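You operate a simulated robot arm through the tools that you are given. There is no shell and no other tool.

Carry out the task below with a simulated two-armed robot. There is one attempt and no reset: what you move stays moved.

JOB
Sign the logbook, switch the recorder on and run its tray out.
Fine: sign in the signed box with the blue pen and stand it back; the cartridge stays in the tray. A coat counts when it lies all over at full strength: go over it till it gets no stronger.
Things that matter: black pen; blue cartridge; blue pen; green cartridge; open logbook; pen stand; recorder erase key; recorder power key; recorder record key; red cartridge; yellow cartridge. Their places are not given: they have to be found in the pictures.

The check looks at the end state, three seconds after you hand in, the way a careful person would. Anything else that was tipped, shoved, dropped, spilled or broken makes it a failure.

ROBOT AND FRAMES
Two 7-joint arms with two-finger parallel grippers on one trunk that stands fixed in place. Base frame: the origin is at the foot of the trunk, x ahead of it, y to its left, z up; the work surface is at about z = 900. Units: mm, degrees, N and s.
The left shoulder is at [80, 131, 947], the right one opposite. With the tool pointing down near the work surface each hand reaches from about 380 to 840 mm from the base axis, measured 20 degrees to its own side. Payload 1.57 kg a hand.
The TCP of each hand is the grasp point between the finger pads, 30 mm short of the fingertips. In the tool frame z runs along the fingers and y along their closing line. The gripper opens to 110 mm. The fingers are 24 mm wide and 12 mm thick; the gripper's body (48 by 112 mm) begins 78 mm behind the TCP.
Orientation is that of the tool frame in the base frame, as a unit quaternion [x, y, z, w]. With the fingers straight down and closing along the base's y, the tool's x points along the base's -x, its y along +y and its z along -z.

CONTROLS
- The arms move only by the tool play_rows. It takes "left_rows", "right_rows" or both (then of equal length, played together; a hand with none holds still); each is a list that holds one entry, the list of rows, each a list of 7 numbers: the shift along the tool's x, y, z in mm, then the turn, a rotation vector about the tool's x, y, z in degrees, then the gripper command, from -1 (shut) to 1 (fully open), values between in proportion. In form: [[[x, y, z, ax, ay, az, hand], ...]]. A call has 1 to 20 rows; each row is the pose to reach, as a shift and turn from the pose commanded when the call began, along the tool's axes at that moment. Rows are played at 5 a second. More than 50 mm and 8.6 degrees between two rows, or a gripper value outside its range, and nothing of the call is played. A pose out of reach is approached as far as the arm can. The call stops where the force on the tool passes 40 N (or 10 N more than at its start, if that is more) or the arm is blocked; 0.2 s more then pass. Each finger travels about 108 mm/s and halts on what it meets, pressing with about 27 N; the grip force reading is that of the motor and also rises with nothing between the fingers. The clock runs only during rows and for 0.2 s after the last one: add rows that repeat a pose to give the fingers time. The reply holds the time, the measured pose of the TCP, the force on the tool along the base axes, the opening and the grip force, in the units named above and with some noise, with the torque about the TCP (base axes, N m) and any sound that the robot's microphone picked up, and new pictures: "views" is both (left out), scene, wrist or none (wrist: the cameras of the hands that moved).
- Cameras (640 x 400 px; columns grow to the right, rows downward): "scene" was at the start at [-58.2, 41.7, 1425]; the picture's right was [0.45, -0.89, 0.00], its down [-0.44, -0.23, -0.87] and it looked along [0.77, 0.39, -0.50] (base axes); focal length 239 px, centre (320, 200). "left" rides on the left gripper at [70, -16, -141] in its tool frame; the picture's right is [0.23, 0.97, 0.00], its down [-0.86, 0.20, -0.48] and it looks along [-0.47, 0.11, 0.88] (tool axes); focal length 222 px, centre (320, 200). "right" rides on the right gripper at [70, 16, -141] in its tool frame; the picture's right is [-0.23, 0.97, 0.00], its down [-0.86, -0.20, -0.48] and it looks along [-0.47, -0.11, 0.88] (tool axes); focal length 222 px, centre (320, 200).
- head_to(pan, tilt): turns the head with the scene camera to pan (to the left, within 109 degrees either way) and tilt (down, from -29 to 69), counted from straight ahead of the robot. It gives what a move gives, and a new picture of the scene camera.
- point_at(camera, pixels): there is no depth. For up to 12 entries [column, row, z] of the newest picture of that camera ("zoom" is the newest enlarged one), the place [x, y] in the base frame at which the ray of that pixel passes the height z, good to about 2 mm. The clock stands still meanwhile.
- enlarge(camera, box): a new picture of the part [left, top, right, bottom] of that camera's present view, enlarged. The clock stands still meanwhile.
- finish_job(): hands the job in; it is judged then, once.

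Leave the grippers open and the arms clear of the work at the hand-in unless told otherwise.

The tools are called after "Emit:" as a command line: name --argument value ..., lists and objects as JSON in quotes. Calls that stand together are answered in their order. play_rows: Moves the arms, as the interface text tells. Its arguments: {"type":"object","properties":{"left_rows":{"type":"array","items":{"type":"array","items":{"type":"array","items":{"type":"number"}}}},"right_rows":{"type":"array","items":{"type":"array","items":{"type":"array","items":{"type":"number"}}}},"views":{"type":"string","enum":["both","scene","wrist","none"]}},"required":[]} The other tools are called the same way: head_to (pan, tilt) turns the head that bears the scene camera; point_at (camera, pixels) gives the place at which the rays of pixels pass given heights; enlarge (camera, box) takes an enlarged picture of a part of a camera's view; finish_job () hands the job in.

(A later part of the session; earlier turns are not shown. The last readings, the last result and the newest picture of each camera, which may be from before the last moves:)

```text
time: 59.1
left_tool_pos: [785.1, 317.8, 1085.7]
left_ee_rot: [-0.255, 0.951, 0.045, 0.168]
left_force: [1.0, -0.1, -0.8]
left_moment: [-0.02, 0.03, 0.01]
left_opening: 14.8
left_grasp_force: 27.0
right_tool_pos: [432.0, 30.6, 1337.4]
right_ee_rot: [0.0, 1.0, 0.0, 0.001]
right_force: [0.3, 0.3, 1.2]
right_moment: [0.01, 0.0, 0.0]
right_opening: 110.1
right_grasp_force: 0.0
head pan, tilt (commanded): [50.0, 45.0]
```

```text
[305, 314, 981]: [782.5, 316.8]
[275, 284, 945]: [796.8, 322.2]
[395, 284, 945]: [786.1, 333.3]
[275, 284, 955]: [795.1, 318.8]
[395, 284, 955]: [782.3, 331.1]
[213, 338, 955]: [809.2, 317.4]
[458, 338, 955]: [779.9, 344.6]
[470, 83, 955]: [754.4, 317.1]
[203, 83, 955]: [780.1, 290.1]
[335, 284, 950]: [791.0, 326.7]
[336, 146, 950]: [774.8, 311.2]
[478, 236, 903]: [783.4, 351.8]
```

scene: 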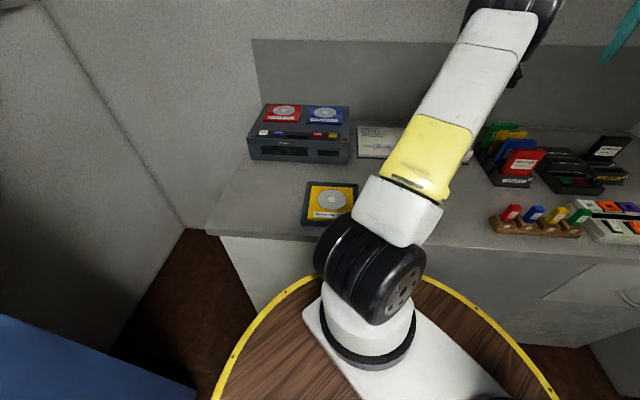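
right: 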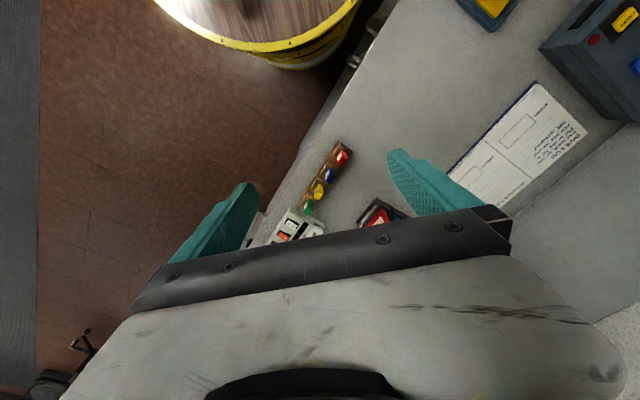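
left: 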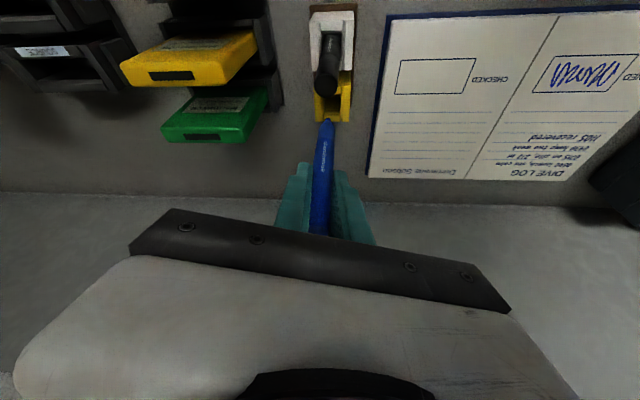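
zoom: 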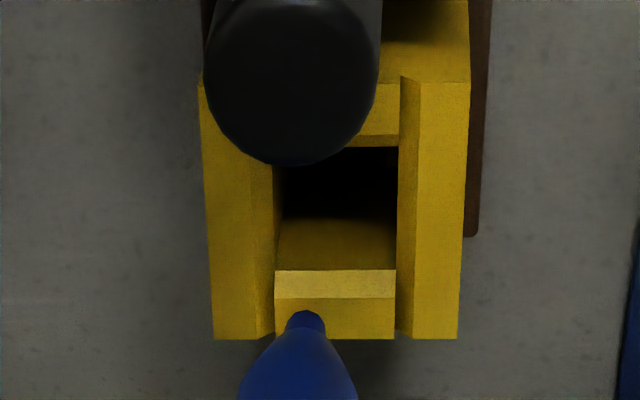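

The hole's centre is at about (782.7,318.7) and the tip at (782.5,316.8); I shift the hand 2 mm in +y and come down 20 mm to just over the rim, then check again.

Emit:
play_rows --left_rows '[[[-0.78, 1.83, 0.28, 0, 0, 0, -1], [2.64, 1.83, 9.68, 0, 0, 0, -1], [6.06, 1.83, 19.08, 0, 0, 0, -1], [6.06, 1.83, 19.08, 0, 0, 0, -1]]]' --views "none"

Emit:
enlarge --camera "left" --box '[298, 75, 362, 130]'

Emit:
enlarge --camera "right" --box '[360, 180, 480, 280]'

```text
time: 60.1
left_tool_pos: [782.7, 320.7, 1066.1]
left_ee_rot: [-0.255, 0.951, 0.045, 0.167]
left_force: [-0.1, 0.4, 0.0]
left_moment: [0.0, 0.02, 0.0]
left_opening: 14.7
left_grasp_force: 26.9
right_tool_pos: [431.7, 31.6, 1337.1]
right_ee_rot: [-0.001, 1.0, 0.0, 0.0]
right_force: [0.2, -0.3, 0.0]
right_moment: [-0.02, -0.02, -0.02]
right_opening: 110.2
right_grasp_force: 0.1
head pan, tilt (commanded): [50.0, 45.0]
```

```text
7.27 times, centred on (330, 102) of left
```

zoom: 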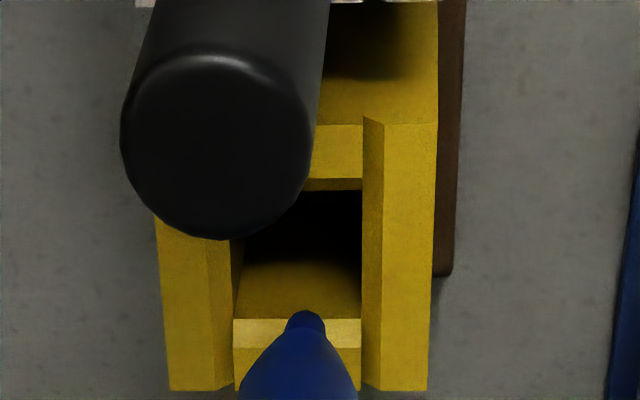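

```text
4.00 times, centred on (420, 230) of right
```

zoom: 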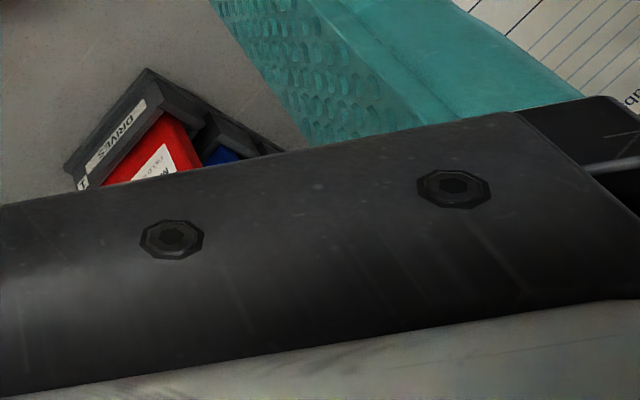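

I re-measure tip versus hole in this view with the ray tool.

Emit:
enlarge --camera "left" --box '[298, 75, 362, 130]'

Emit:
point_at --camera "zoom" --pixels '[[305, 315, 961], [170, 390, 955], [427, 390, 955], [437, 124, 955], [233, 332, 950], [362, 332, 950], [362, 185, 950], [298, 332, 950], [298, 185, 950], [446, 277, 903], [465, 0, 903]]'

```text
7.27 times, centred on (330, 102) of left
```

zoom: 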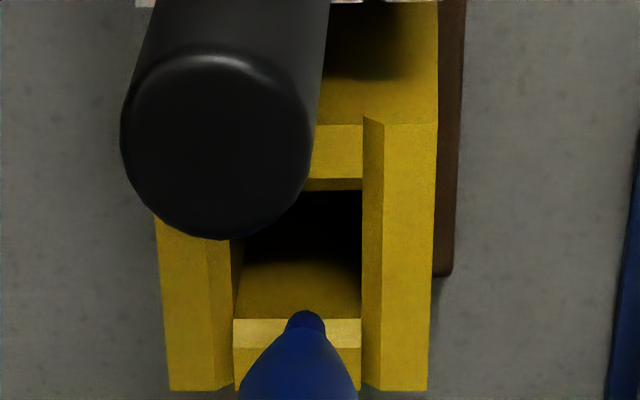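

```text
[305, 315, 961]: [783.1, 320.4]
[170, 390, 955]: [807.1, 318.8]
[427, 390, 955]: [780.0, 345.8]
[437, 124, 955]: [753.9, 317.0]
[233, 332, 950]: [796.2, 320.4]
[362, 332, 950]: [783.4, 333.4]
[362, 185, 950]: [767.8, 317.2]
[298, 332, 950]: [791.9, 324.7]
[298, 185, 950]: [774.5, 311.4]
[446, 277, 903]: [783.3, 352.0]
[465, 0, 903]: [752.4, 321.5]
```

The tip now sits about 2 mm too far in +y: lower down the arm returns to its true line, so I undo that shift and go 4 mm lower, then check again.

Emit:
play_rows --left_rows '[[[0.78, -1.83, -0.28, 0, 0, 0, -1], [2.15, -1.83, 3.48, 0, 0, 0, -1], [2.15, -1.83, 3.48, 0, 0, 0, -1]]]' --views "none"

Emit:
enlarge --camera "left" --box '[298, 75, 362, 130]'

```text
time: 60.9
left_tool_pos: [784.0, 320.2, 1061.8]
left_ee_rot: [-0.256, 0.951, 0.046, 0.168]
left_force: [-0.1, -0.4, -0.5]
left_moment: [0.0, 0.02, -0.03]
left_opening: 14.9
left_grasp_force: 27.3
right_tool_pos: [433.1, 31.8, 1337.9]
right_ee_rot: [0.0, 1.0, 0.0, -0.001]
right_force: [0.1, 0.1, 0.2]
right_moment: [-0.01, 0.03, 0.02]
right_opening: 109.8
right_grasp_force: 0.1
head pan, tilt (commanded): [50.0, 45.0]
```

```text
7.27 times, centred on (330, 102) of left
```

zoom: 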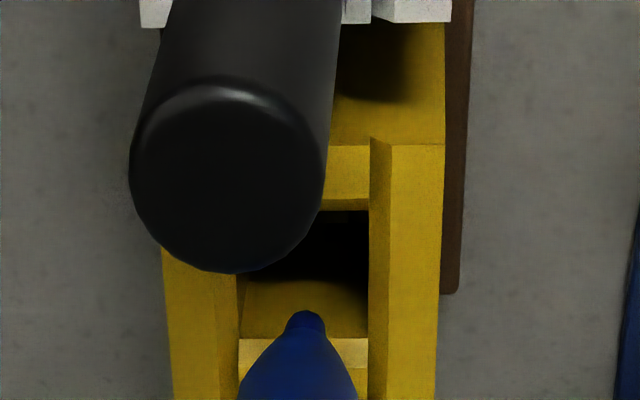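

Columns now align (hole centre 304, tip 305). I go down 15 mm gently and check the force.

Emit:
play_rows --left_rows '[[[1.37, 0, 3.76, 0, 0, 0, -1], [2.74, 0, 7.52, 0, 0, 0, -1], [4.1, 0, 11.28, 0, 0, 0, -1], [5.13, 0, 14.1, 0, 0, 0, -1], [5.13, 0, 14.1, 0, 0, 0, -1]]]' --views "none"

Emit:
enlarge --camera "left" --box '[288, 75, 372, 147]'

```text
time: 62.1
left_tool_pos: [781.1, 321.5, 1046.7]
left_ee_rot: [-0.255, 0.951, 0.044, 0.169]
left_force: [0.6, -0.2, -0.1]
left_moment: [-0.02, -0.02, -0.03]
left_opening: 14.6
left_grasp_force: 26.6
right_tool_pos: [430.8, 31.0, 1337.5]
right_ee_rot: [0.0, 1.0, -0.001, 0.0]
right_force: [0.2, -0.4, 0.1]
right_moment: [0.01, 0.0, 0.02]
right_opening: 109.8
right_grasp_force: 0.0
head pan, tilt (commanded): [50.0, 45.0]
```

```text
5.56 times, centred on (330, 111) of left
```

zoom: 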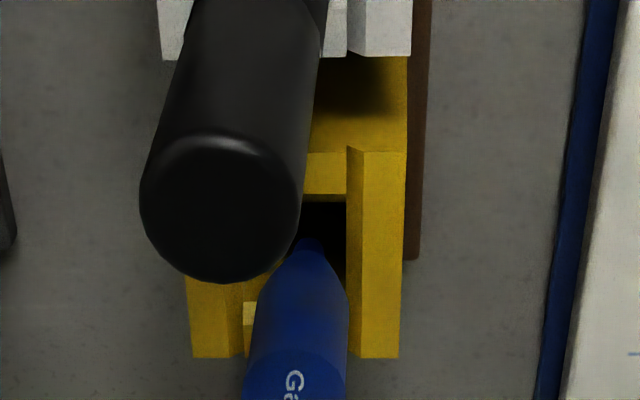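

The tip has entered the opening with no force, slightly right of the middle; I shift 1 mm left in the picture and go down another 12 mm.

Emit:
play_rows --left_rows '[[[-0.22, -1.0, 0.08, 0, 0, 0, -1], [1.15, -1.0, 3.84, 0, 0, 0, -1], [2.52, -1.0, 7.6, 0, 0, 0, -1], [3.88, -1.0, 11.36, 0, 0, 0, -1], [3.88, -1.0, 11.36, 0, 0, 0, -1]]]' --views "none"

Emit:
enlarge --camera "left" --box '[288, 85, 372, 157]'

```text
time: 63.3
left_tool_pos: [782.9, 320.0, 1035.4]
left_ee_rot: [-0.255, 0.951, 0.045, 0.168]
left_force: [0.3, -1.2, 0.0]
left_moment: [0.05, 0.02, -0.01]
left_opening: 14.7
left_grasp_force: 27.5
right_tool_pos: [433.0, 31.2, 1337.2]
right_ee_rot: [0.0, 1.0, 0.0, 0.0]
right_force: [0.5, 0.4, 0.4]
right_moment: [0.02, -0.01, 0.0]
right_opening: 110.0
right_grasp_force: 0.1
head pan, tilt (commanded): [50.0, 45.0]
```

```text
5.56 times, centred on (330, 121) of left
```

zoom: 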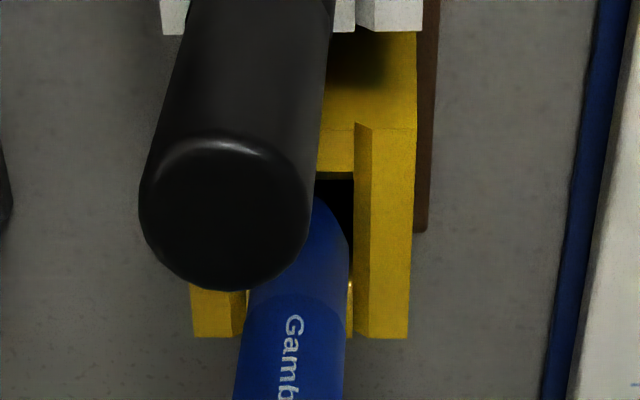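

The pen is centred in the cup. I go down 22 mm more.

Emit:
play_rows --left_rows '[[[1.37, 0, 3.76, 0, 0, 0, -1], [2.74, 0, 7.52, 0, 0, 0, -1], [4.1, 0, 11.28, 0, 0, 0, -1], [5.47, 0, 15.03, 0, 0, 0, -1], [6.84, 0, 18.79, 0, 0, 0, -1], [7.52, 0, 20.67, 0, 0, 0, -1], [7.52, 0, 20.67, 0, 0, 0, -1]]]' --views "wrist"

```text
time: 64.9
left_tool_pos: [783.6, 319.5, 1014.5]
left_ee_rot: [-0.255, 0.951, 0.045, 0.168]
left_force: [0.5, 0.0, -0.8]
left_moment: [0.01, -0.01, -0.04]
left_opening: 14.8
left_grasp_force: 26.3
right_tool_pos: [432.4, 31.1, 1337.1]
right_ee_rot: [0.0, 1.0, -0.001, 0.0]
right_force: [-0.2, -0.4, -0.4]
right_moment: [0.01, -0.01, 0.01]
right_opening: 110.1
right_grasp_force: 0.1
head pan, tilt (commanded): [50.0, 45.0]
```

left: 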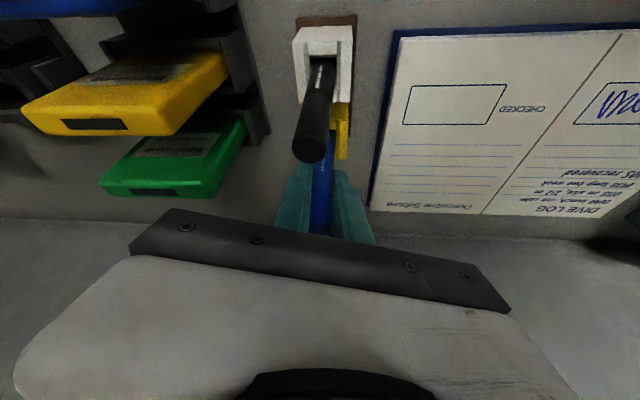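

About 5 mm above the seat. I go down 3.5 mm in small rows.

Emit:
play_rows --left_rows '[[[0.34, 0, 0.94, 0, 0, 0, -1], [0.68, 0, 1.88, 0, 0, 0, -1], [1.03, 0, 2.82, 0, 0, 0, -1], [1.2, 0, 3.29, 0, 0, 0, -1], [1.2, 0, 3.29, 0, 0, 0, -1]]]' --views "none"

```text
time: 66.1
left_tool_pos: [784.0, 319.3, 1009.5]
left_ee_rot: [-0.256, 0.951, 0.045, 0.167]
left_force: [-0.8, -0.8, -0.6]
left_moment: [-0.02, 0.01, 0.0]
left_opening: 14.6
left_grasp_force: 26.7
right_tool_pos: [433.4, 31.2, 1337.1]
right_ee_rot: [0.0, 1.0, 0.0, 0.0]
right_force: [0.2, 0.2, 0.3]
right_moment: [0.01, 0.01, -0.02]
right_opening: 109.9
right_grasp_force: 0.1
head pan, tilt (commanded): [50.0, 45.0]
```

No contact yet; 1.5 mm more.

Emit:
play_rows --left_rows '[[[0.26, 0, 0.7, 0, 0, 0, -1], [0.51, 0, 1.41, 0, 0, 0, -1], [0.51, 0, 1.41, 0, 0, 0, -1]]]' --views "none"

```text
time: 66.9
left_tool_pos: [783.7, 320.5, 1009.6]
left_ee_rot: [-0.255, 0.951, 0.045, 0.168]
left_force: [-2.3, -1.9, 7.9]
left_moment: [-0.11, 0.21, -0.03]
left_opening: 14.8
left_grasp_force: 26.7
right_tool_pos: [431.8, 31.2, 1337.7]
right_ee_rot: [0.0, 1.0, 0.0, 0.0]
right_force: [-0.2, 0.4, -0.3]
right_moment: [-0.01, 0.0, 0.03]
right_opening: 109.8
right_grasp_force: 0.1
head pan, tilt (commanded): [50.0, 45.0]
```

The pen stands on the cup's floor (7.9 N). I ease up 0.7 mm and open the fingers slowly to 44 mm.

Emit:
play_rows --left_rows '[[[-0.24, 0, -0.66, 0, 0, 0, -1], [-0.24, 0, -0.66, 0, 0, 0, -0.7], [-0.24, 0, -0.66, 0, 0, 0, -0.65], [-0.24, 0, -0.66, 0, 0, 0, -0.5], [-0.24, 0, -0.66, 0, 0, 0, -0.35], [-0.24, 0, -0.66, 0, 0, 0, -0.2], [-0.24, 0, -0.66, 0, 0, 0, -0.2], [-0.24, 0, -0.66, 0, 0, 0, -0.2]]]' --views "wrist"

Emit:
enlarge --camera "left" --box '[260, 90, 380, 250]'

```text
time: 68.7
left_tool_pos: [783.2, 318.3, 1009.7]
left_ee_rot: [-0.255, 0.951, 0.045, 0.167]
left_force: [-0.2, -0.5, 0.0]
left_moment: [0.0, 0.0, 0.02]
left_opening: 43.8
left_grasp_force: 0.1
right_tool_pos: [432.1, 32.2, 1337.7]
right_ee_rot: [0.0, 1.0, 0.0, 0.0]
right_force: [-0.5, -0.5, 0.8]
right_moment: [-0.03, 0.04, 0.01]
right_opening: 109.8
right_grasp_force: 0.1
head pan, tilt (commanded): [50.0, 45.0]
```

left: 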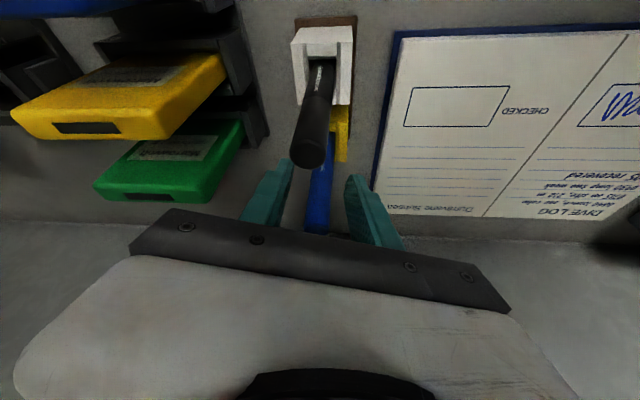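

```text
2.50 times, centred on (320, 170) of left
```

zoom: 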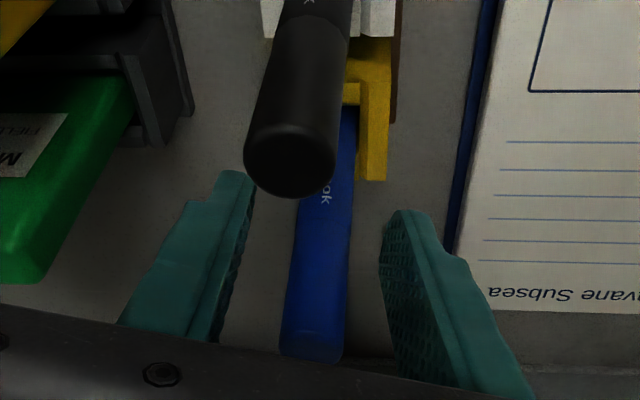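

The pen stands free in its cup. I rise straight up 80 mm.

Emit:
play_rows --left_rows '[[[-3.4, 0, -9.4, 0, 0, 0, -0.2], [-8.6, 0, -23.5, 0, 0, 0, -0.2], [-13.7, 0, -37.6, 0, 0, 0, -0.2], [-20.5, 0, -56.4, 0, 0, 0, -0.2], [-27.4, 0, -75.2, 0, 0, 0, -0.2], [-27.4, 0, -75.2, 0, 0, 0, -0.2]]]' --views "wrist"

Emit:
enlarge --camera "left" --box '[260, 0, 400, 200]'

```text
time: 70.1
left_tool_pos: [785.5, 319.0, 1089.4]
left_ee_rot: [-0.255, 0.951, 0.045, 0.168]
left_force: [0.4, 0.5, 0.0]
left_moment: [-0.01, 0.03, 0.02]
left_opening: 43.9
left_grasp_force: 0.0
right_tool_pos: [431.8, 30.4, 1337.4]
right_ee_rot: [0.0, 1.0, 0.0, 0.0]
right_force: [-0.9, 0.0, -0.3]
right_moment: [-0.01, -0.03, 0.02]
right_opening: 109.9
right_grasp_force: 0.1
head pan, tilt (commanded): [50.0, 45.0]
```

left: 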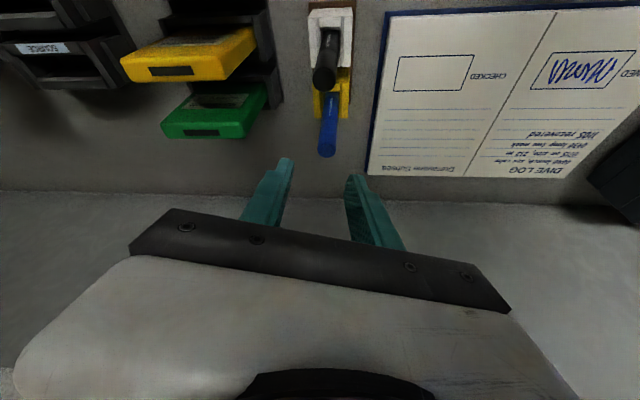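

```text
2.00 times, centred on (330, 100) of left
```

zoom: 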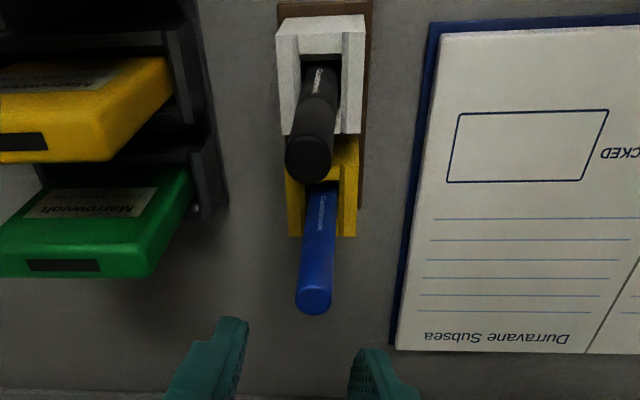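

The blue pen is back, upright. Now I bring the left hand up and away, straightening it, toward the recorder.

Emit:
play_rows --left_rows '[[[13.9, 21.7, -21.8, 0, 2.9, 0, -0.2], [27.7, 43.4, -43.5, 0, 5.7, 0, -0.2], [41.6, 65.1, -65.3, 0, 8.6, 0, -0.2], [55.4, 86.9, -87, 0, 11.4, 0, -0.5], [69.3, 108.6, -108.8, 0, 14.3, 0, -0.7], [83.1, 130.3, -130.5, 0, 17.1, 0, -1], [97, 152, -152.3, 0, 20, 0, -1], [97, 152, -152.3, 0, 20, 0, -1]]]' --views "none"

Emit:
play_rows --left_rows '[[[13.5, 31, -4.6, 0, 0, -1.7, -1], [27, 62, -9.1, 0, 0, -3.3, -1], [40.6, 93.1, -13.7, 0, 0, -5, -1], [54.1, 124.1, -18.2, 0, 0, -6.7, -1], [67.6, 155.1, -22.8, 0, 0, -8.3, -1], [81.1, 186.1, -27.3, 0, 0, -10, -1], [94.7, 217.2, -31.9, 0, 0, -11.7, -1], [108.2, 248.2, -36.4, 0, 0, -13.3, -1], [121.7, 279.2, -41, 0, 0, -15, -1], [121.7, 279.2, -41, 0, 0, -15, -1]]]'

```text
time: 71.9
left_tool_pos: [582.4, 378.9, 1201.6]
left_ee_rot: [-0.259, 0.966, 0.0, 0.0]
left_force: [-0.4, 0.4, 0.3]
left_moment: [-0.01, 0.02, 0.01]
left_opening: 0.1
left_grasp_force: 21.0
right_tool_pos: [431.7, 30.8, 1337.6]
right_ee_rot: [0.0, 1.0, 0.001, 0.0]
right_force: [-0.2, -0.3, -0.2]
right_moment: [-0.02, 0.03, 0.0]
right_opening: 110.1
right_grasp_force: 0.0
head pan, tilt (commanded): [50.0, 45.0]
```

```text
time: 74.1
left_tool_pos: [335.9, 561.8, 1238.2]
left_ee_rot: [-0.382, 0.924, -0.001, 0.0]
left_force: [-0.2, -0.3, 0.4]
left_moment: [-0.01, 0.03, -0.03]
left_opening: 0.0
left_grasp_force: 21.4
right_tool_pos: [433.6, 31.6, 1337.5]
right_ee_rot: [0.0, 1.0, 0.001, 0.0]
right_force: [-0.1, -0.2, -0.2]
right_moment: [0.0, 0.03, -0.01]
right_opening: 110.1
right_grasp_force: 0.1
head pan, tilt (commanded): [50.0, 45.0]
```

scene: 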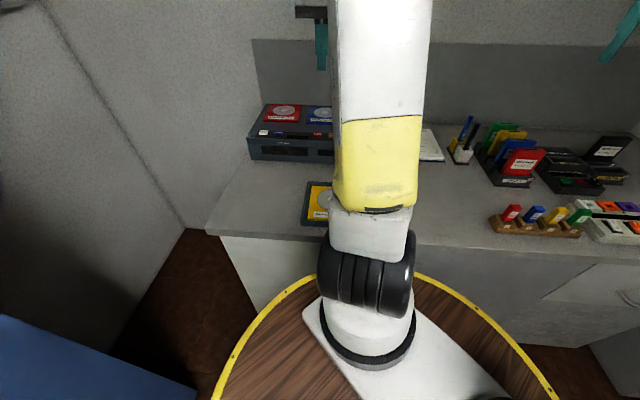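
left: 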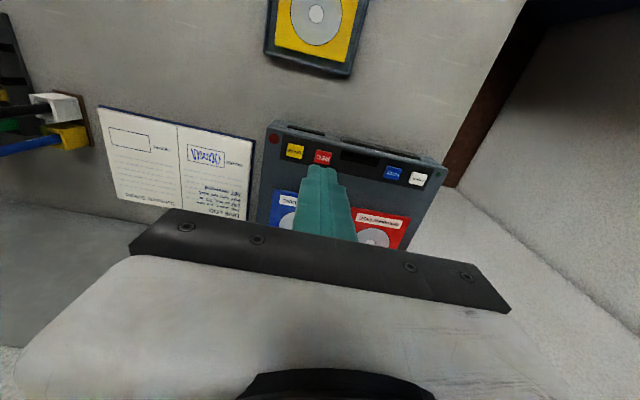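

I read the key places in this second view to find the keys' height.

Emit:
enlarge --camera "left" --box '[250, 100, 460, 240]'

Emit:
point_at --camera "left" --pixels '[[417, 178.5, 980], [417, 178.5, 1000], [417, 178.5, 1020], [393.5, 173, 980], [393.5, 173, 1000], [393.5, 173, 1020], [294, 152, 980], [294, 152, 1000], [294, 152, 1020], [323, 157, 1000]]'

Emit:
enlarge --camera "scene" --box '[240, 95, 340, 170]'

```text
2.86 times, centred on (355, 170) of left
```

zoom: 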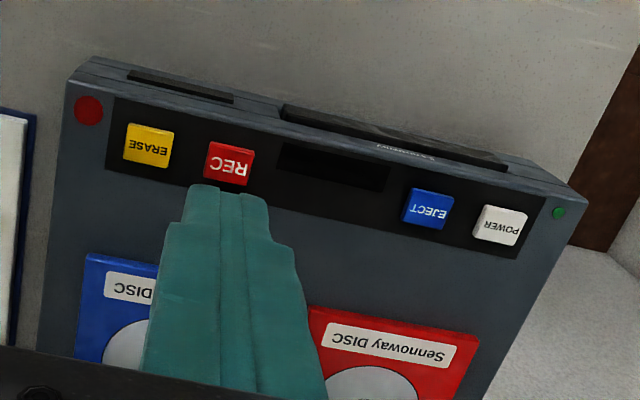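

```text
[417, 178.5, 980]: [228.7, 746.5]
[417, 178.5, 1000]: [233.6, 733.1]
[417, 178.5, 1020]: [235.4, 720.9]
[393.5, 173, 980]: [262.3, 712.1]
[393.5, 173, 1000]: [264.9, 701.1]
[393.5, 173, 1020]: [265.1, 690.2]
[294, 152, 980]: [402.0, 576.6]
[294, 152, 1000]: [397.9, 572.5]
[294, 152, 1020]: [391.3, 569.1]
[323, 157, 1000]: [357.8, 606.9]
```

```text
5.33 times, centred on (290, 132) of scene
```

zoom: 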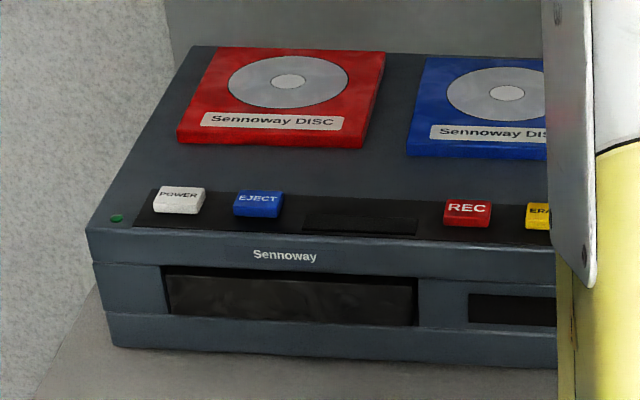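

Keys on the recorder's top (z≈1000): POWER (231,733), EJECT (265,701), REC (358,606), ERASE (396,571). I bring the closed fingertips over POWER, 60 mm above.

Emit:
play_rows --left_rows '[[[-6.7, 27.9, 21.1, 0, 0, 0, -1], [-13.5, 55.9, 42.3, 0, 0, 0, -1], [-20.2, 83.8, 63.4, 0, 0, 0, -1], [-27, 111.8, 84.6, 0, 0, 0, -1], [-33.7, 139.7, 105.7, 0, 0, 0, -1], [-40.5, 167.7, 126.9, 0, 0, 0, -1], [-47.2, 195.6, 148, 0, 0, 0, -1], [-47.2, 195.6, 148, 0, 0, 0, -1]]]'

Emit:
enlarge --camera "left" --box '[240, 80, 400, 200]'

```text
time: 75.9
left_tool_pos: [235.1, 733.6, 1093.1]
left_ee_rot: [-0.382, 0.924, 0.0, 0.0]
left_force: [0.3, 0.0, 0.1]
left_moment: [-0.03, 0.0, -0.03]
left_opening: 0.0
left_grasp_force: 21.3
right_tool_pos: [431.8, 31.0, 1336.6]
right_ee_rot: [0.0, 1.0, 0.001, 0.0]
right_force: [0.0, -0.6, 0.0]
right_moment: [0.01, 0.0, -0.01]
right_opening: 110.0
right_grasp_force: 0.1
head pan, tilt (commanded): [50.0, 45.0]
```

scene: 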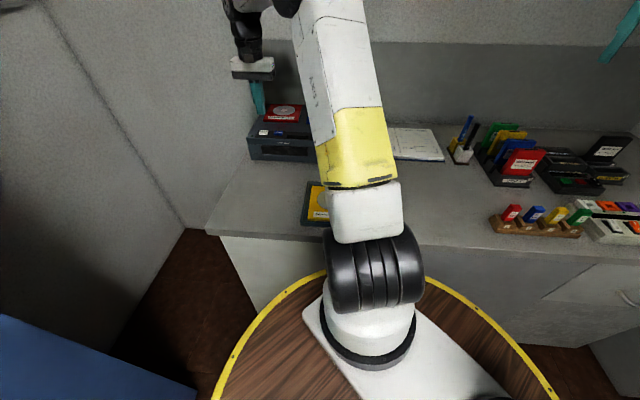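
left: 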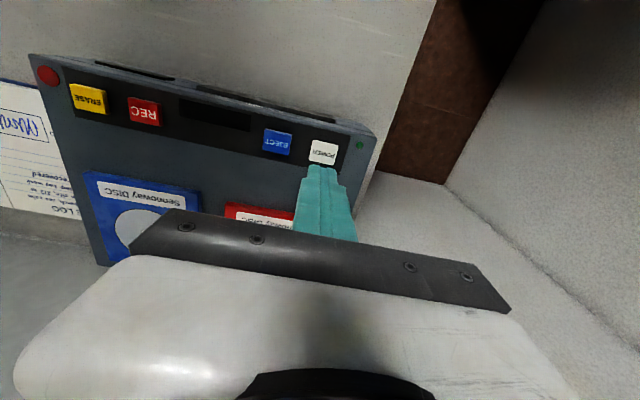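

```text
3.33 times, centred on (320, 140) of left
```

zoom: 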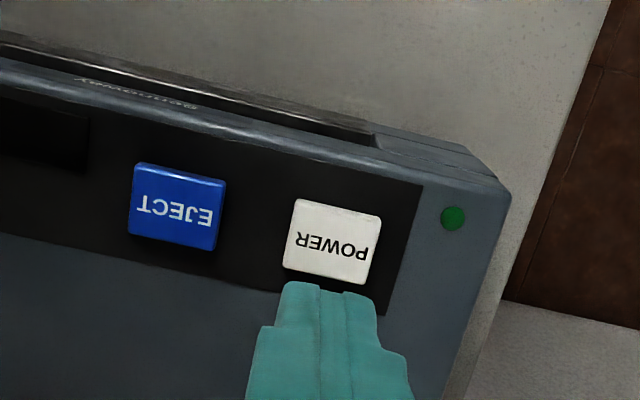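

I check the POWER key's place from here (zoom (332,242)) and the fingertips (zoom (332,290)).

Emit:
point_at --camera "zoom" --pixels '[[332, 242, 995], [332, 242, 1005], [298, 200, 1000], [380, 216, 1000], [370, 284, 1000], [285, 267, 1000], [330, 290, 1063], [178, 205, 1000], [452, 217, 995]]'

Emit:
point_at --camera "scene" --pixels '[[263.7, 131.6, 990], [263.7, 131.6, 1000], [263.7, 131.6, 1010]]'

```text
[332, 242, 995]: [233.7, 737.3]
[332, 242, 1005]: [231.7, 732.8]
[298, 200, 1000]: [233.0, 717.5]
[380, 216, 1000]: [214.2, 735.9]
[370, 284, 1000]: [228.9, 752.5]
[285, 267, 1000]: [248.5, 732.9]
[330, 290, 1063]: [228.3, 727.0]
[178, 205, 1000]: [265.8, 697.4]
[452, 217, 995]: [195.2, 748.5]
```

```text
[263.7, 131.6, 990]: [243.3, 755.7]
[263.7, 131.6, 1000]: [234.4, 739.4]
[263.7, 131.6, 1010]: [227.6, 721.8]
```

The POWER key top is at (232,734,1003). I centre on it and lower the fingertips to about 6 mm above it.

Emit:
play_rows --left_rows '[[[2.1, 2.1, 15, 0, 0, 0, -1], [2.1, 2.1, 30, 0, 0, 0, -1], [2.1, 2.1, 45, 0, 0, 0, -1], [2.1, 2.1, 53, 0, 0, 0, -1], [2.1, 2.1, 53, 0, 0, 0, -1]]]'

Emit:
enlarge --camera "left" --box '[240, 80, 400, 200]'

Emit:
enlarge --camera "scene" --box '[230, 90, 330, 165]'

```text
time: 77.1
left_tool_pos: [230.5, 733.0, 1040.0]
left_ee_rot: [-0.382, 0.924, 0.0, -0.001]
left_force: [0.0, 1.1, 0.6]
left_moment: [-0.01, -0.03, 0.03]
left_opening: 0.1
left_grasp_force: 21.7
right_tool_pos: [432.7, 30.9, 1337.6]
right_ee_rot: [0.0, 1.0, 0.0, 0.0]
right_force: [-0.1, -0.6, 0.2]
right_moment: [0.0, 0.03, -0.01]
right_opening: 110.1
right_grasp_force: 0.0
head pan, tilt (commanded): [50.0, 45.0]
```

scene: 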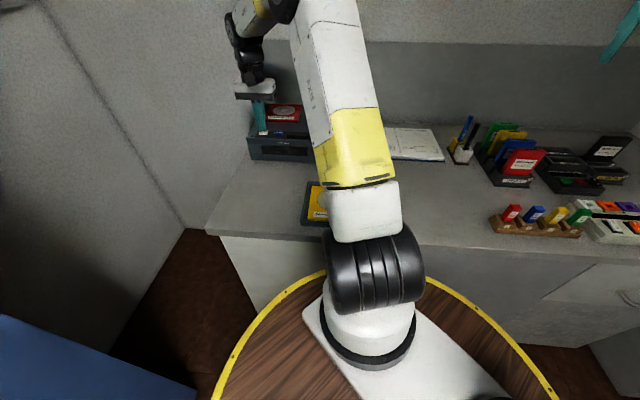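
left: 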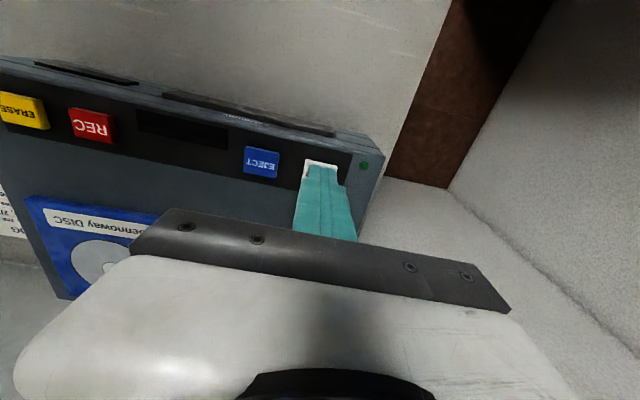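

```text
3.33 times, centred on (320, 140) of left
```

zoom: 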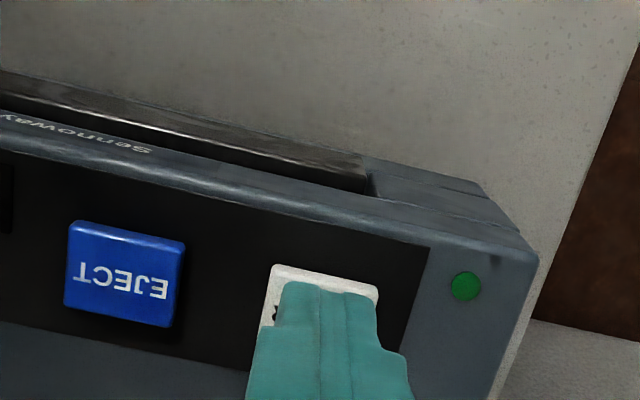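

```text
5.33 times, centred on (280, 128) of scene
```

zoom: 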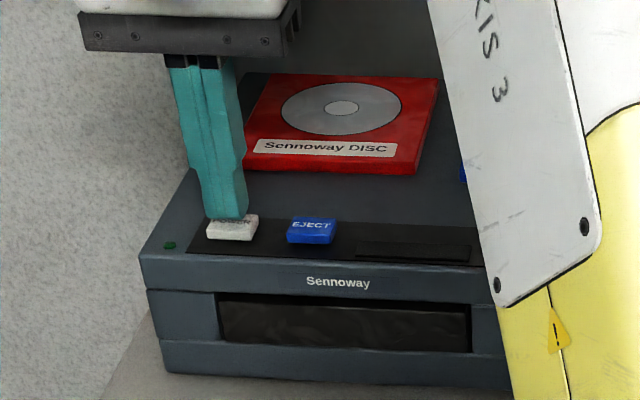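

The fingertips are just over the POWER key. I shift 2 mm toward its front and go down 7 mm in small rows.

Emit:
play_rows --left_rows '[[[2, 0, 1, 0, 0, 0, -1], [2, 0, 3, 0, 0, 0, -1], [2, 0, 5, 0, 0, 0, -1], [2, 0, 6, 0, 0, 0, -1], [2, 0, 7, 0, 0, 0, -1]]]' --views "none"

Emit:
enlarge --camera "scene" --box '[230, 90, 330, 165]'

```text
time: 78.3
left_tool_pos: [229.9, 731.4, 1032.1]
left_ee_rot: [-0.383, 0.924, 0.0, 0.001]
left_force: [-0.6, 1.6, 3.3]
left_moment: [0.09, 0.02, 0.03]
left_opening: 0.1
left_grasp_force: 20.6
right_tool_pos: [430.6, 30.7, 1337.7]
right_ee_rot: [0.0, 1.0, 0.001, 0.0]
right_force: [-0.7, -0.4, 0.0]
right_moment: [-0.01, 0.02, -0.03]
right_opening: 109.9
right_grasp_force: 0.1
head pan, tilt (commanded): [50.0, 45.0]
heard: click
```

```text
5.33 times, centred on (280, 128) of scene
```

zoom: 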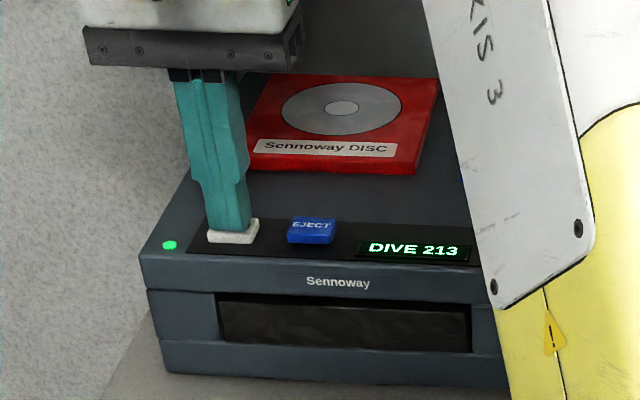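

Click heard: the display reads "DIVE 213" and the green lamp is lit. I rise 25 mm, check it stays on, then go over EJECT.

Emit:
play_rows --left_rows '[[[0, 0, -10, 0, 0, 0, -1], [0, 0, -25, 0, 0, 0, -1], [0, -24, -25, 0, 0, 0, -1], [0.6, -48.2, -25, 0, 0, 0, -1], [0.6, -48.2, -25, 0, 0, 0, -1]]]' --views "none"

Emit:
enlarge --camera "scene" --box '[230, 90, 330, 165]'

Emit:
enlarge --camera "left" --box '[220, 80, 420, 220]'

```text
time: 79.5
left_tool_pos: [261.0, 695.1, 1055.8]
left_ee_rot: [-0.383, 0.924, 0.0, -0.001]
left_force: [-0.3, -0.3, -0.2]
left_moment: [-0.01, 0.01, 0.0]
left_opening: 0.0
left_grasp_force: 21.0
right_tool_pos: [432.0, 31.2, 1337.0]
right_ee_rot: [0.0, 1.0, 0.0, 0.001]
right_force: [0.1, 0.4, 0.2]
right_moment: [-0.02, 0.01, -0.03]
right_opening: 109.9
right_grasp_force: 0.0
head pan, tilt (commanded): [50.0, 45.0]
```

```text
5.33 times, centred on (280, 128) of scene
```

zoom: 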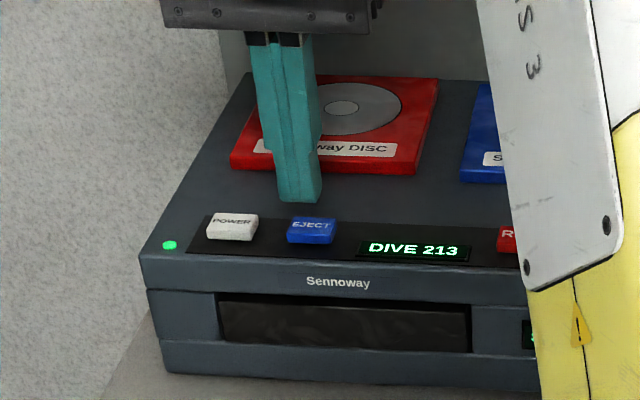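

```text
2.86 times, centred on (320, 150) of left
```

zoom: 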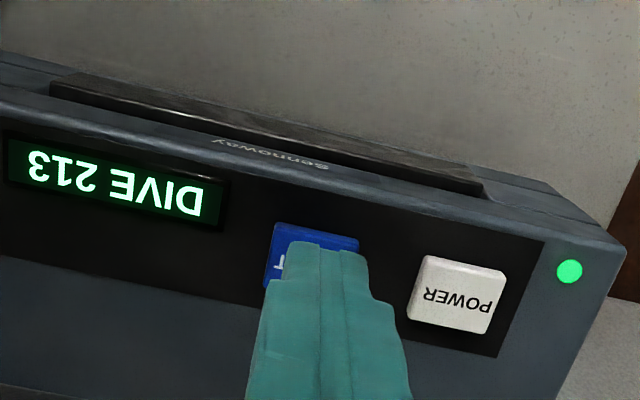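

The recorder stays on after release. I check the EJECT key's place (centre about zoom (312,261)) against the fingertips.

Emit:
point_at --camera "zoom" --pixels '[[312, 261, 1003], [277, 222, 1003], [360, 238, 1003], [263, 285, 1003], [457, 295, 1003], [425, 255, 1003], [507, 272, 1003], [490, 335, 1003], [408, 318, 1003], [326, 243, 1026]]'

Emit:
enlarge --camera "scene" --box '[300, 150, 370, 235]'

```text
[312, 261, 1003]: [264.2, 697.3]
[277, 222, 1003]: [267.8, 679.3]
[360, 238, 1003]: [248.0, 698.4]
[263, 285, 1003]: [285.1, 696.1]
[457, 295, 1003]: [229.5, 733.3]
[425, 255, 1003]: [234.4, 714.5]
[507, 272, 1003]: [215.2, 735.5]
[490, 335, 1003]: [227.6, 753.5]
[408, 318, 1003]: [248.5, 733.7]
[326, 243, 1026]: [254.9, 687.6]
```

```text
4.71 times, centred on (335, 192) of scene
```

zoom: 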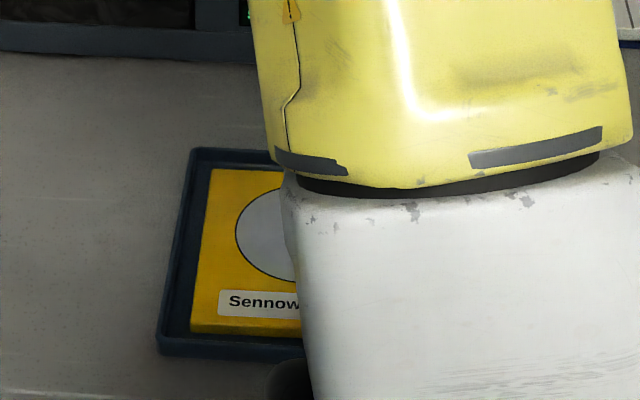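

EJECT's centre is at about (265.5,697.5). I shift about 2.5 mm onto it, go down and press in small rows.

Emit:
play_rows --left_rows '[[[-2.5, -1, 8, 0, 0, 0, -1], [-2.5, -1, 16, 0, 0, 0, -1], [-2.5, -1, 20, 0, 0, 0, -1], [-2.5, -1, 22, 0, 0, 0, -1], [-2.5, -1, 23, 0, 0, 0, -1], [-2.5, -1, 24, 0, 0, 0, -1], [-2.5, -1, 25, 0, 0, 0, -1]]]'

Emit:
enlarge --camera "scene" --box '[230, 90, 330, 190]'

```text
time: 81.1
left_tool_pos: [266.3, 695.5, 1031.1]
left_ee_rot: [-0.383, 0.924, 0.0, 0.0]
left_force: [-2.3, -1.4, 6.3]
left_moment: [-0.02, 0.09, 0.03]
left_opening: 0.2
left_grasp_force: 21.5
right_tool_pos: [431.5, 30.8, 1337.7]
right_ee_rot: [0.0, 1.0, -0.001, 0.0]
right_force: [-0.1, -0.5, -1.0]
right_moment: [0.01, 0.0, 0.0]
right_opening: 109.9
right_grasp_force: 0.1
head pan, tilt (commanded): [50.0, 45.0]
heard: click
```

scene: 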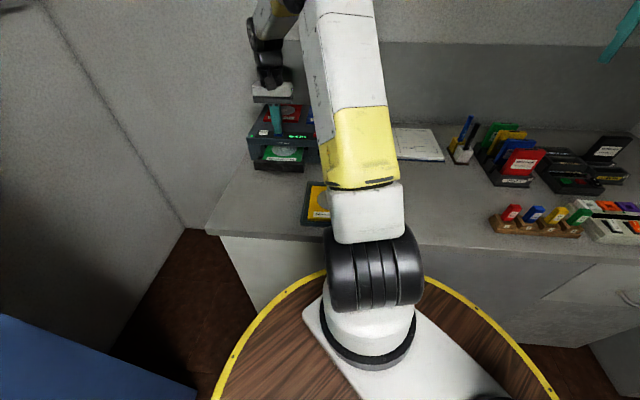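
left: 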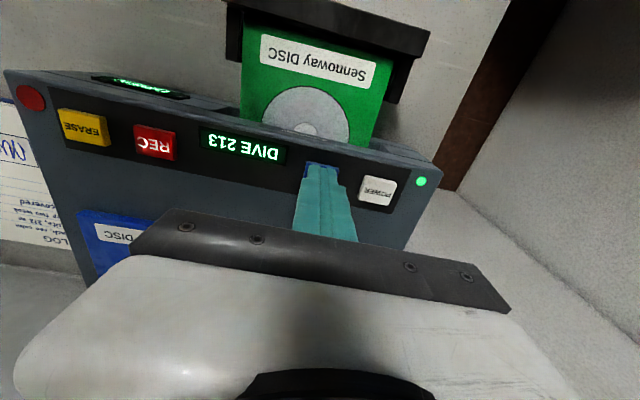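

```text
4.00 times, centred on (280, 140) of scene
```

zoom: 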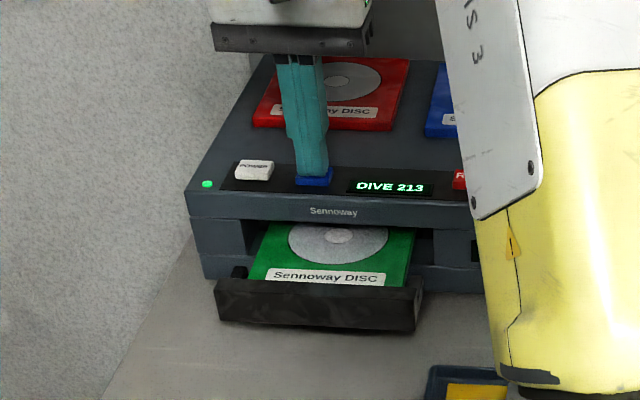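

The tray has run out with the green cartridge in it, which stays. I rise straight up off the key.

Emit:
play_rows --left_rows '[[[0, 0, -8, 0, 0, 0, -1], [0, 0, -30, 0, 0, 0, -1], [0, 0, -65, 0, 0, 0, -1], [0, 0, -105, 0, 0, 0, -1], [0, 0, -150, 0, 0, 0, -1], [0, 0, -190, 0, 0, 0, -1], [0, 0, -190, 0, 0, 0, -1]]]'

Emit:
enlarge --camera "left" --box '[200, 20, 440, 220]'

```text
time: 82.7
left_tool_pos: [267.6, 696.9, 1224.2]
left_ee_rot: [-0.382, 0.924, 0.0, 0.0]
left_force: [1.0, 0.3, 0.2]
left_moment: [0.04, 0.0, 0.02]
left_opening: 0.0
left_grasp_force: 21.5
right_tool_pos: [432.4, 31.2, 1338.2]
right_ee_rot: [0.0, 1.0, 0.0, 0.0]
right_force: [1.1, -0.1, 0.5]
right_moment: [0.04, 0.02, 0.02]
right_opening: 110.0
right_grasp_force: 0.0
head pan, tilt (commanded): [50.0, 45.0]
```

scene: 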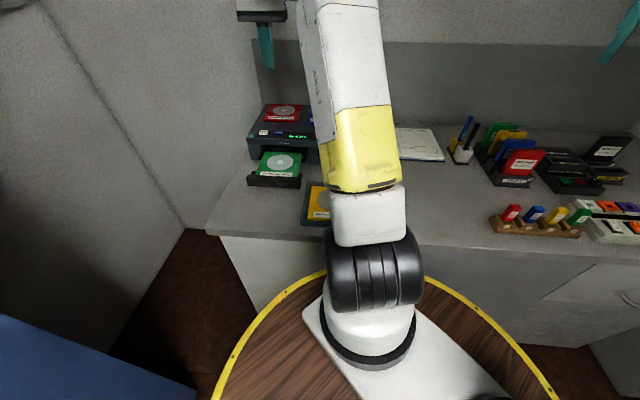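
left: 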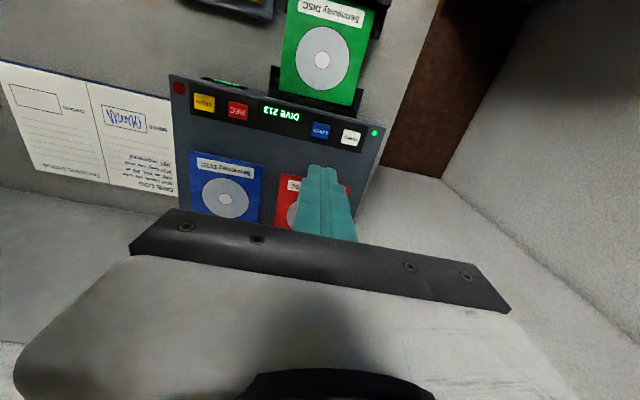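

```text
2.00 times, centred on (320, 120) of left
```

zoom: 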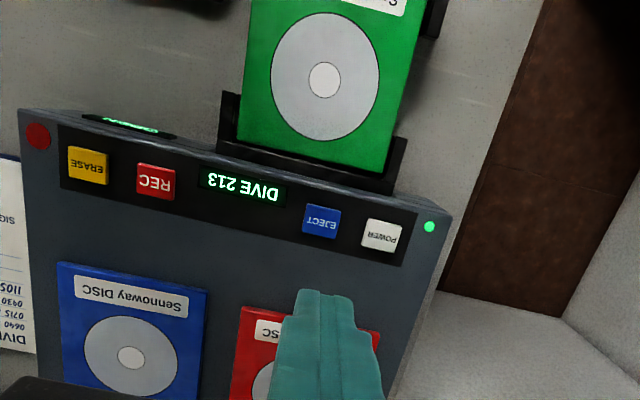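

The tray is fully out, REC lamp dark, display on. I take the hand back up over the desk, open it, and inspect the logbook and stand.

Emit:
play_rows --left_rows '[[[7.5, -34.5, -10.7, 0, 0, 0, -1], [15, -69, -21.3, 0, 0, 0, -1], [22.4, -103.5, -32, 0, 0, 0, -1], [29.9, -138, -42.7, 0, 0, 0, -1], [37.3, -172.4, -53.3, 0, 0, 0, -1], [44.8, -206.9, -64, 0, 0, 0, -0.5], [52.3, -241.4, -74.7, 0, 0, 0, 0], [59.7, -275.9, -85.3, 0, 0, 0, 0.5], [67.2, -310.4, -96, 0, 0, 0, 1], [67.2, -310.4, -96, 0, 0, 0, 1], [67.2, -310.4, -96, 0, 0, 0, 1]]]'

Emit:
enlarge --camera "left" --box '[200, 20, 440, 220]'

Emit:
enlarge --camera "scene" --box '[230, 90, 350, 240]'

Emit:
enlarge --camera "right" --box '[498, 112, 538, 148]'

```text
time: 85.1
left_tool_pos: [437.3, 428.8, 1316.6]
left_ee_rot: [-0.383, 0.924, -0.001, -0.001]
left_force: [0.4, -0.6, -0.2]
left_moment: [0.0, -0.01, 0.0]
left_opening: 110.1
left_grasp_force: 0.0
right_tool_pos: [432.1, 31.1, 1336.7]
right_ee_rot: [-0.001, 1.0, 0.0, -0.001]
right_force: [-0.5, -0.3, -0.8]
right_moment: [-0.01, 0.02, -0.04]
right_opening: 110.2
right_grasp_force: 0.0
head pan, tilt (commanded): [50.0, 45.0]
```

scene: 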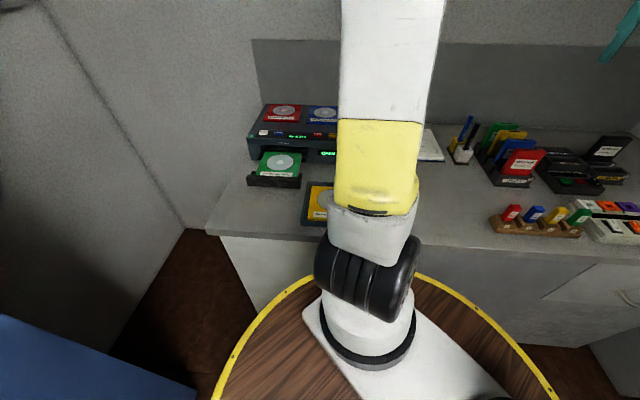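
left: 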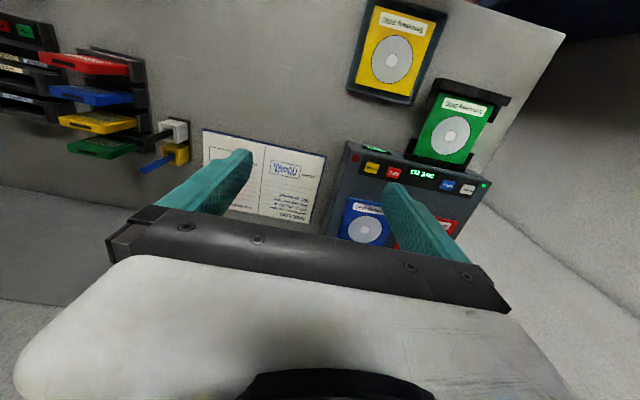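

```text
2.00 times, centred on (320, 120) of left
```

zoom: 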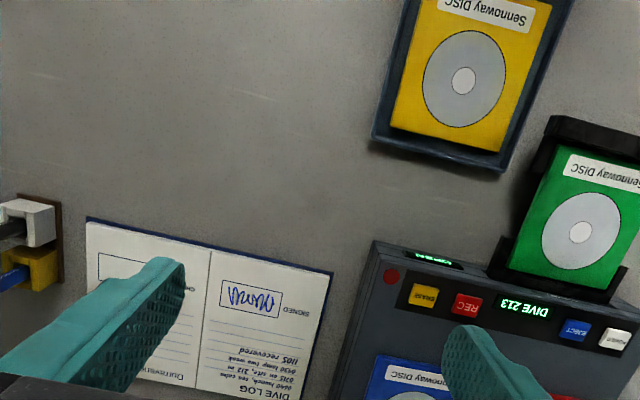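

```text
2.67 times, centred on (290, 165) of scene
```

zoom: 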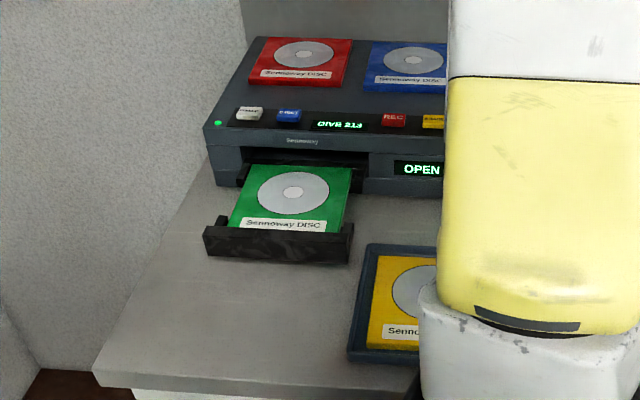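

```text
11.11 times, centred on (518, 130) of right
```

zoom: 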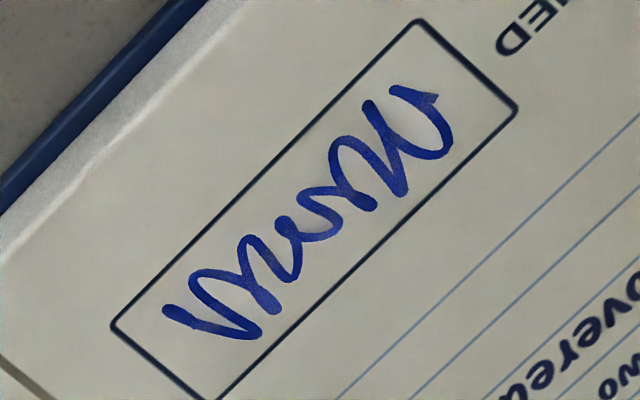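

All in order: tray open with the green disc, front window says OPEN. I enlarge the signature further for a last check of its strength.

Emit:
enlarge --camera "right" --box '[506, 126, 522, 144]'

Emit:
enlarge --camera "right" --box '[515, 115, 531, 133]'

Emit:
enlarge --camera "left" --box '[262, 150, 312, 190]'

Emit:
enlarge --camera "left" --box '[20, 30, 240, 190]'

```text
16.00 times, centred on (514, 135) of right
```

zoom: 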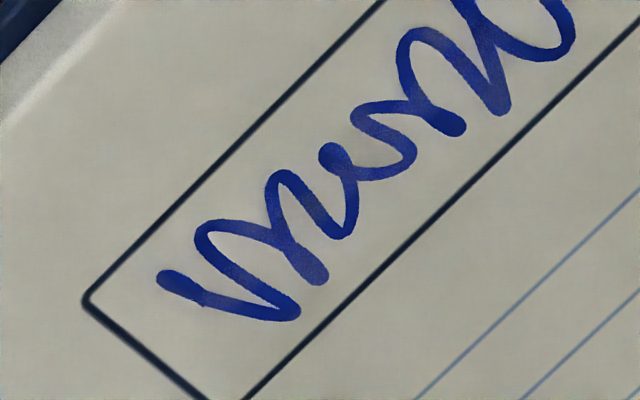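

```text
16.00 times, centred on (523, 124) of right
```

zoom: 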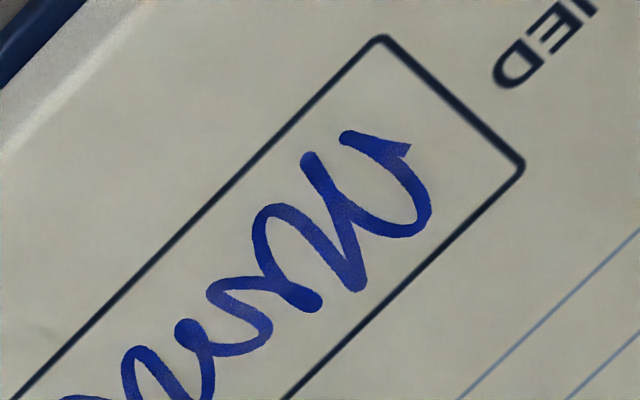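

```text
10.00 times, centred on (287, 170) of left
```

zoom: 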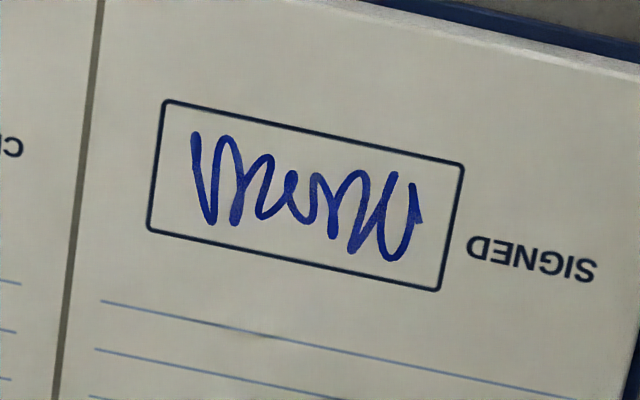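

```text
2.50 times, centred on (130, 110) of left
```

zoom: 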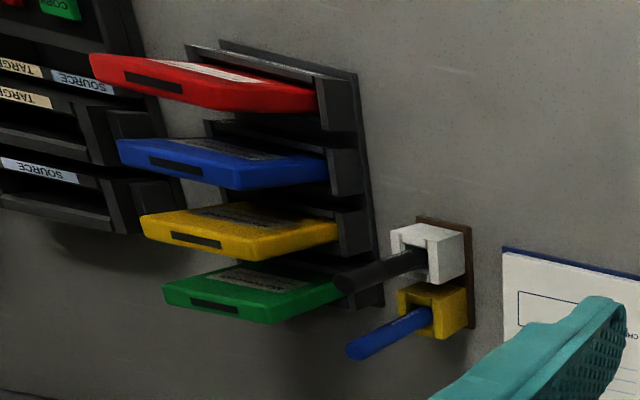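

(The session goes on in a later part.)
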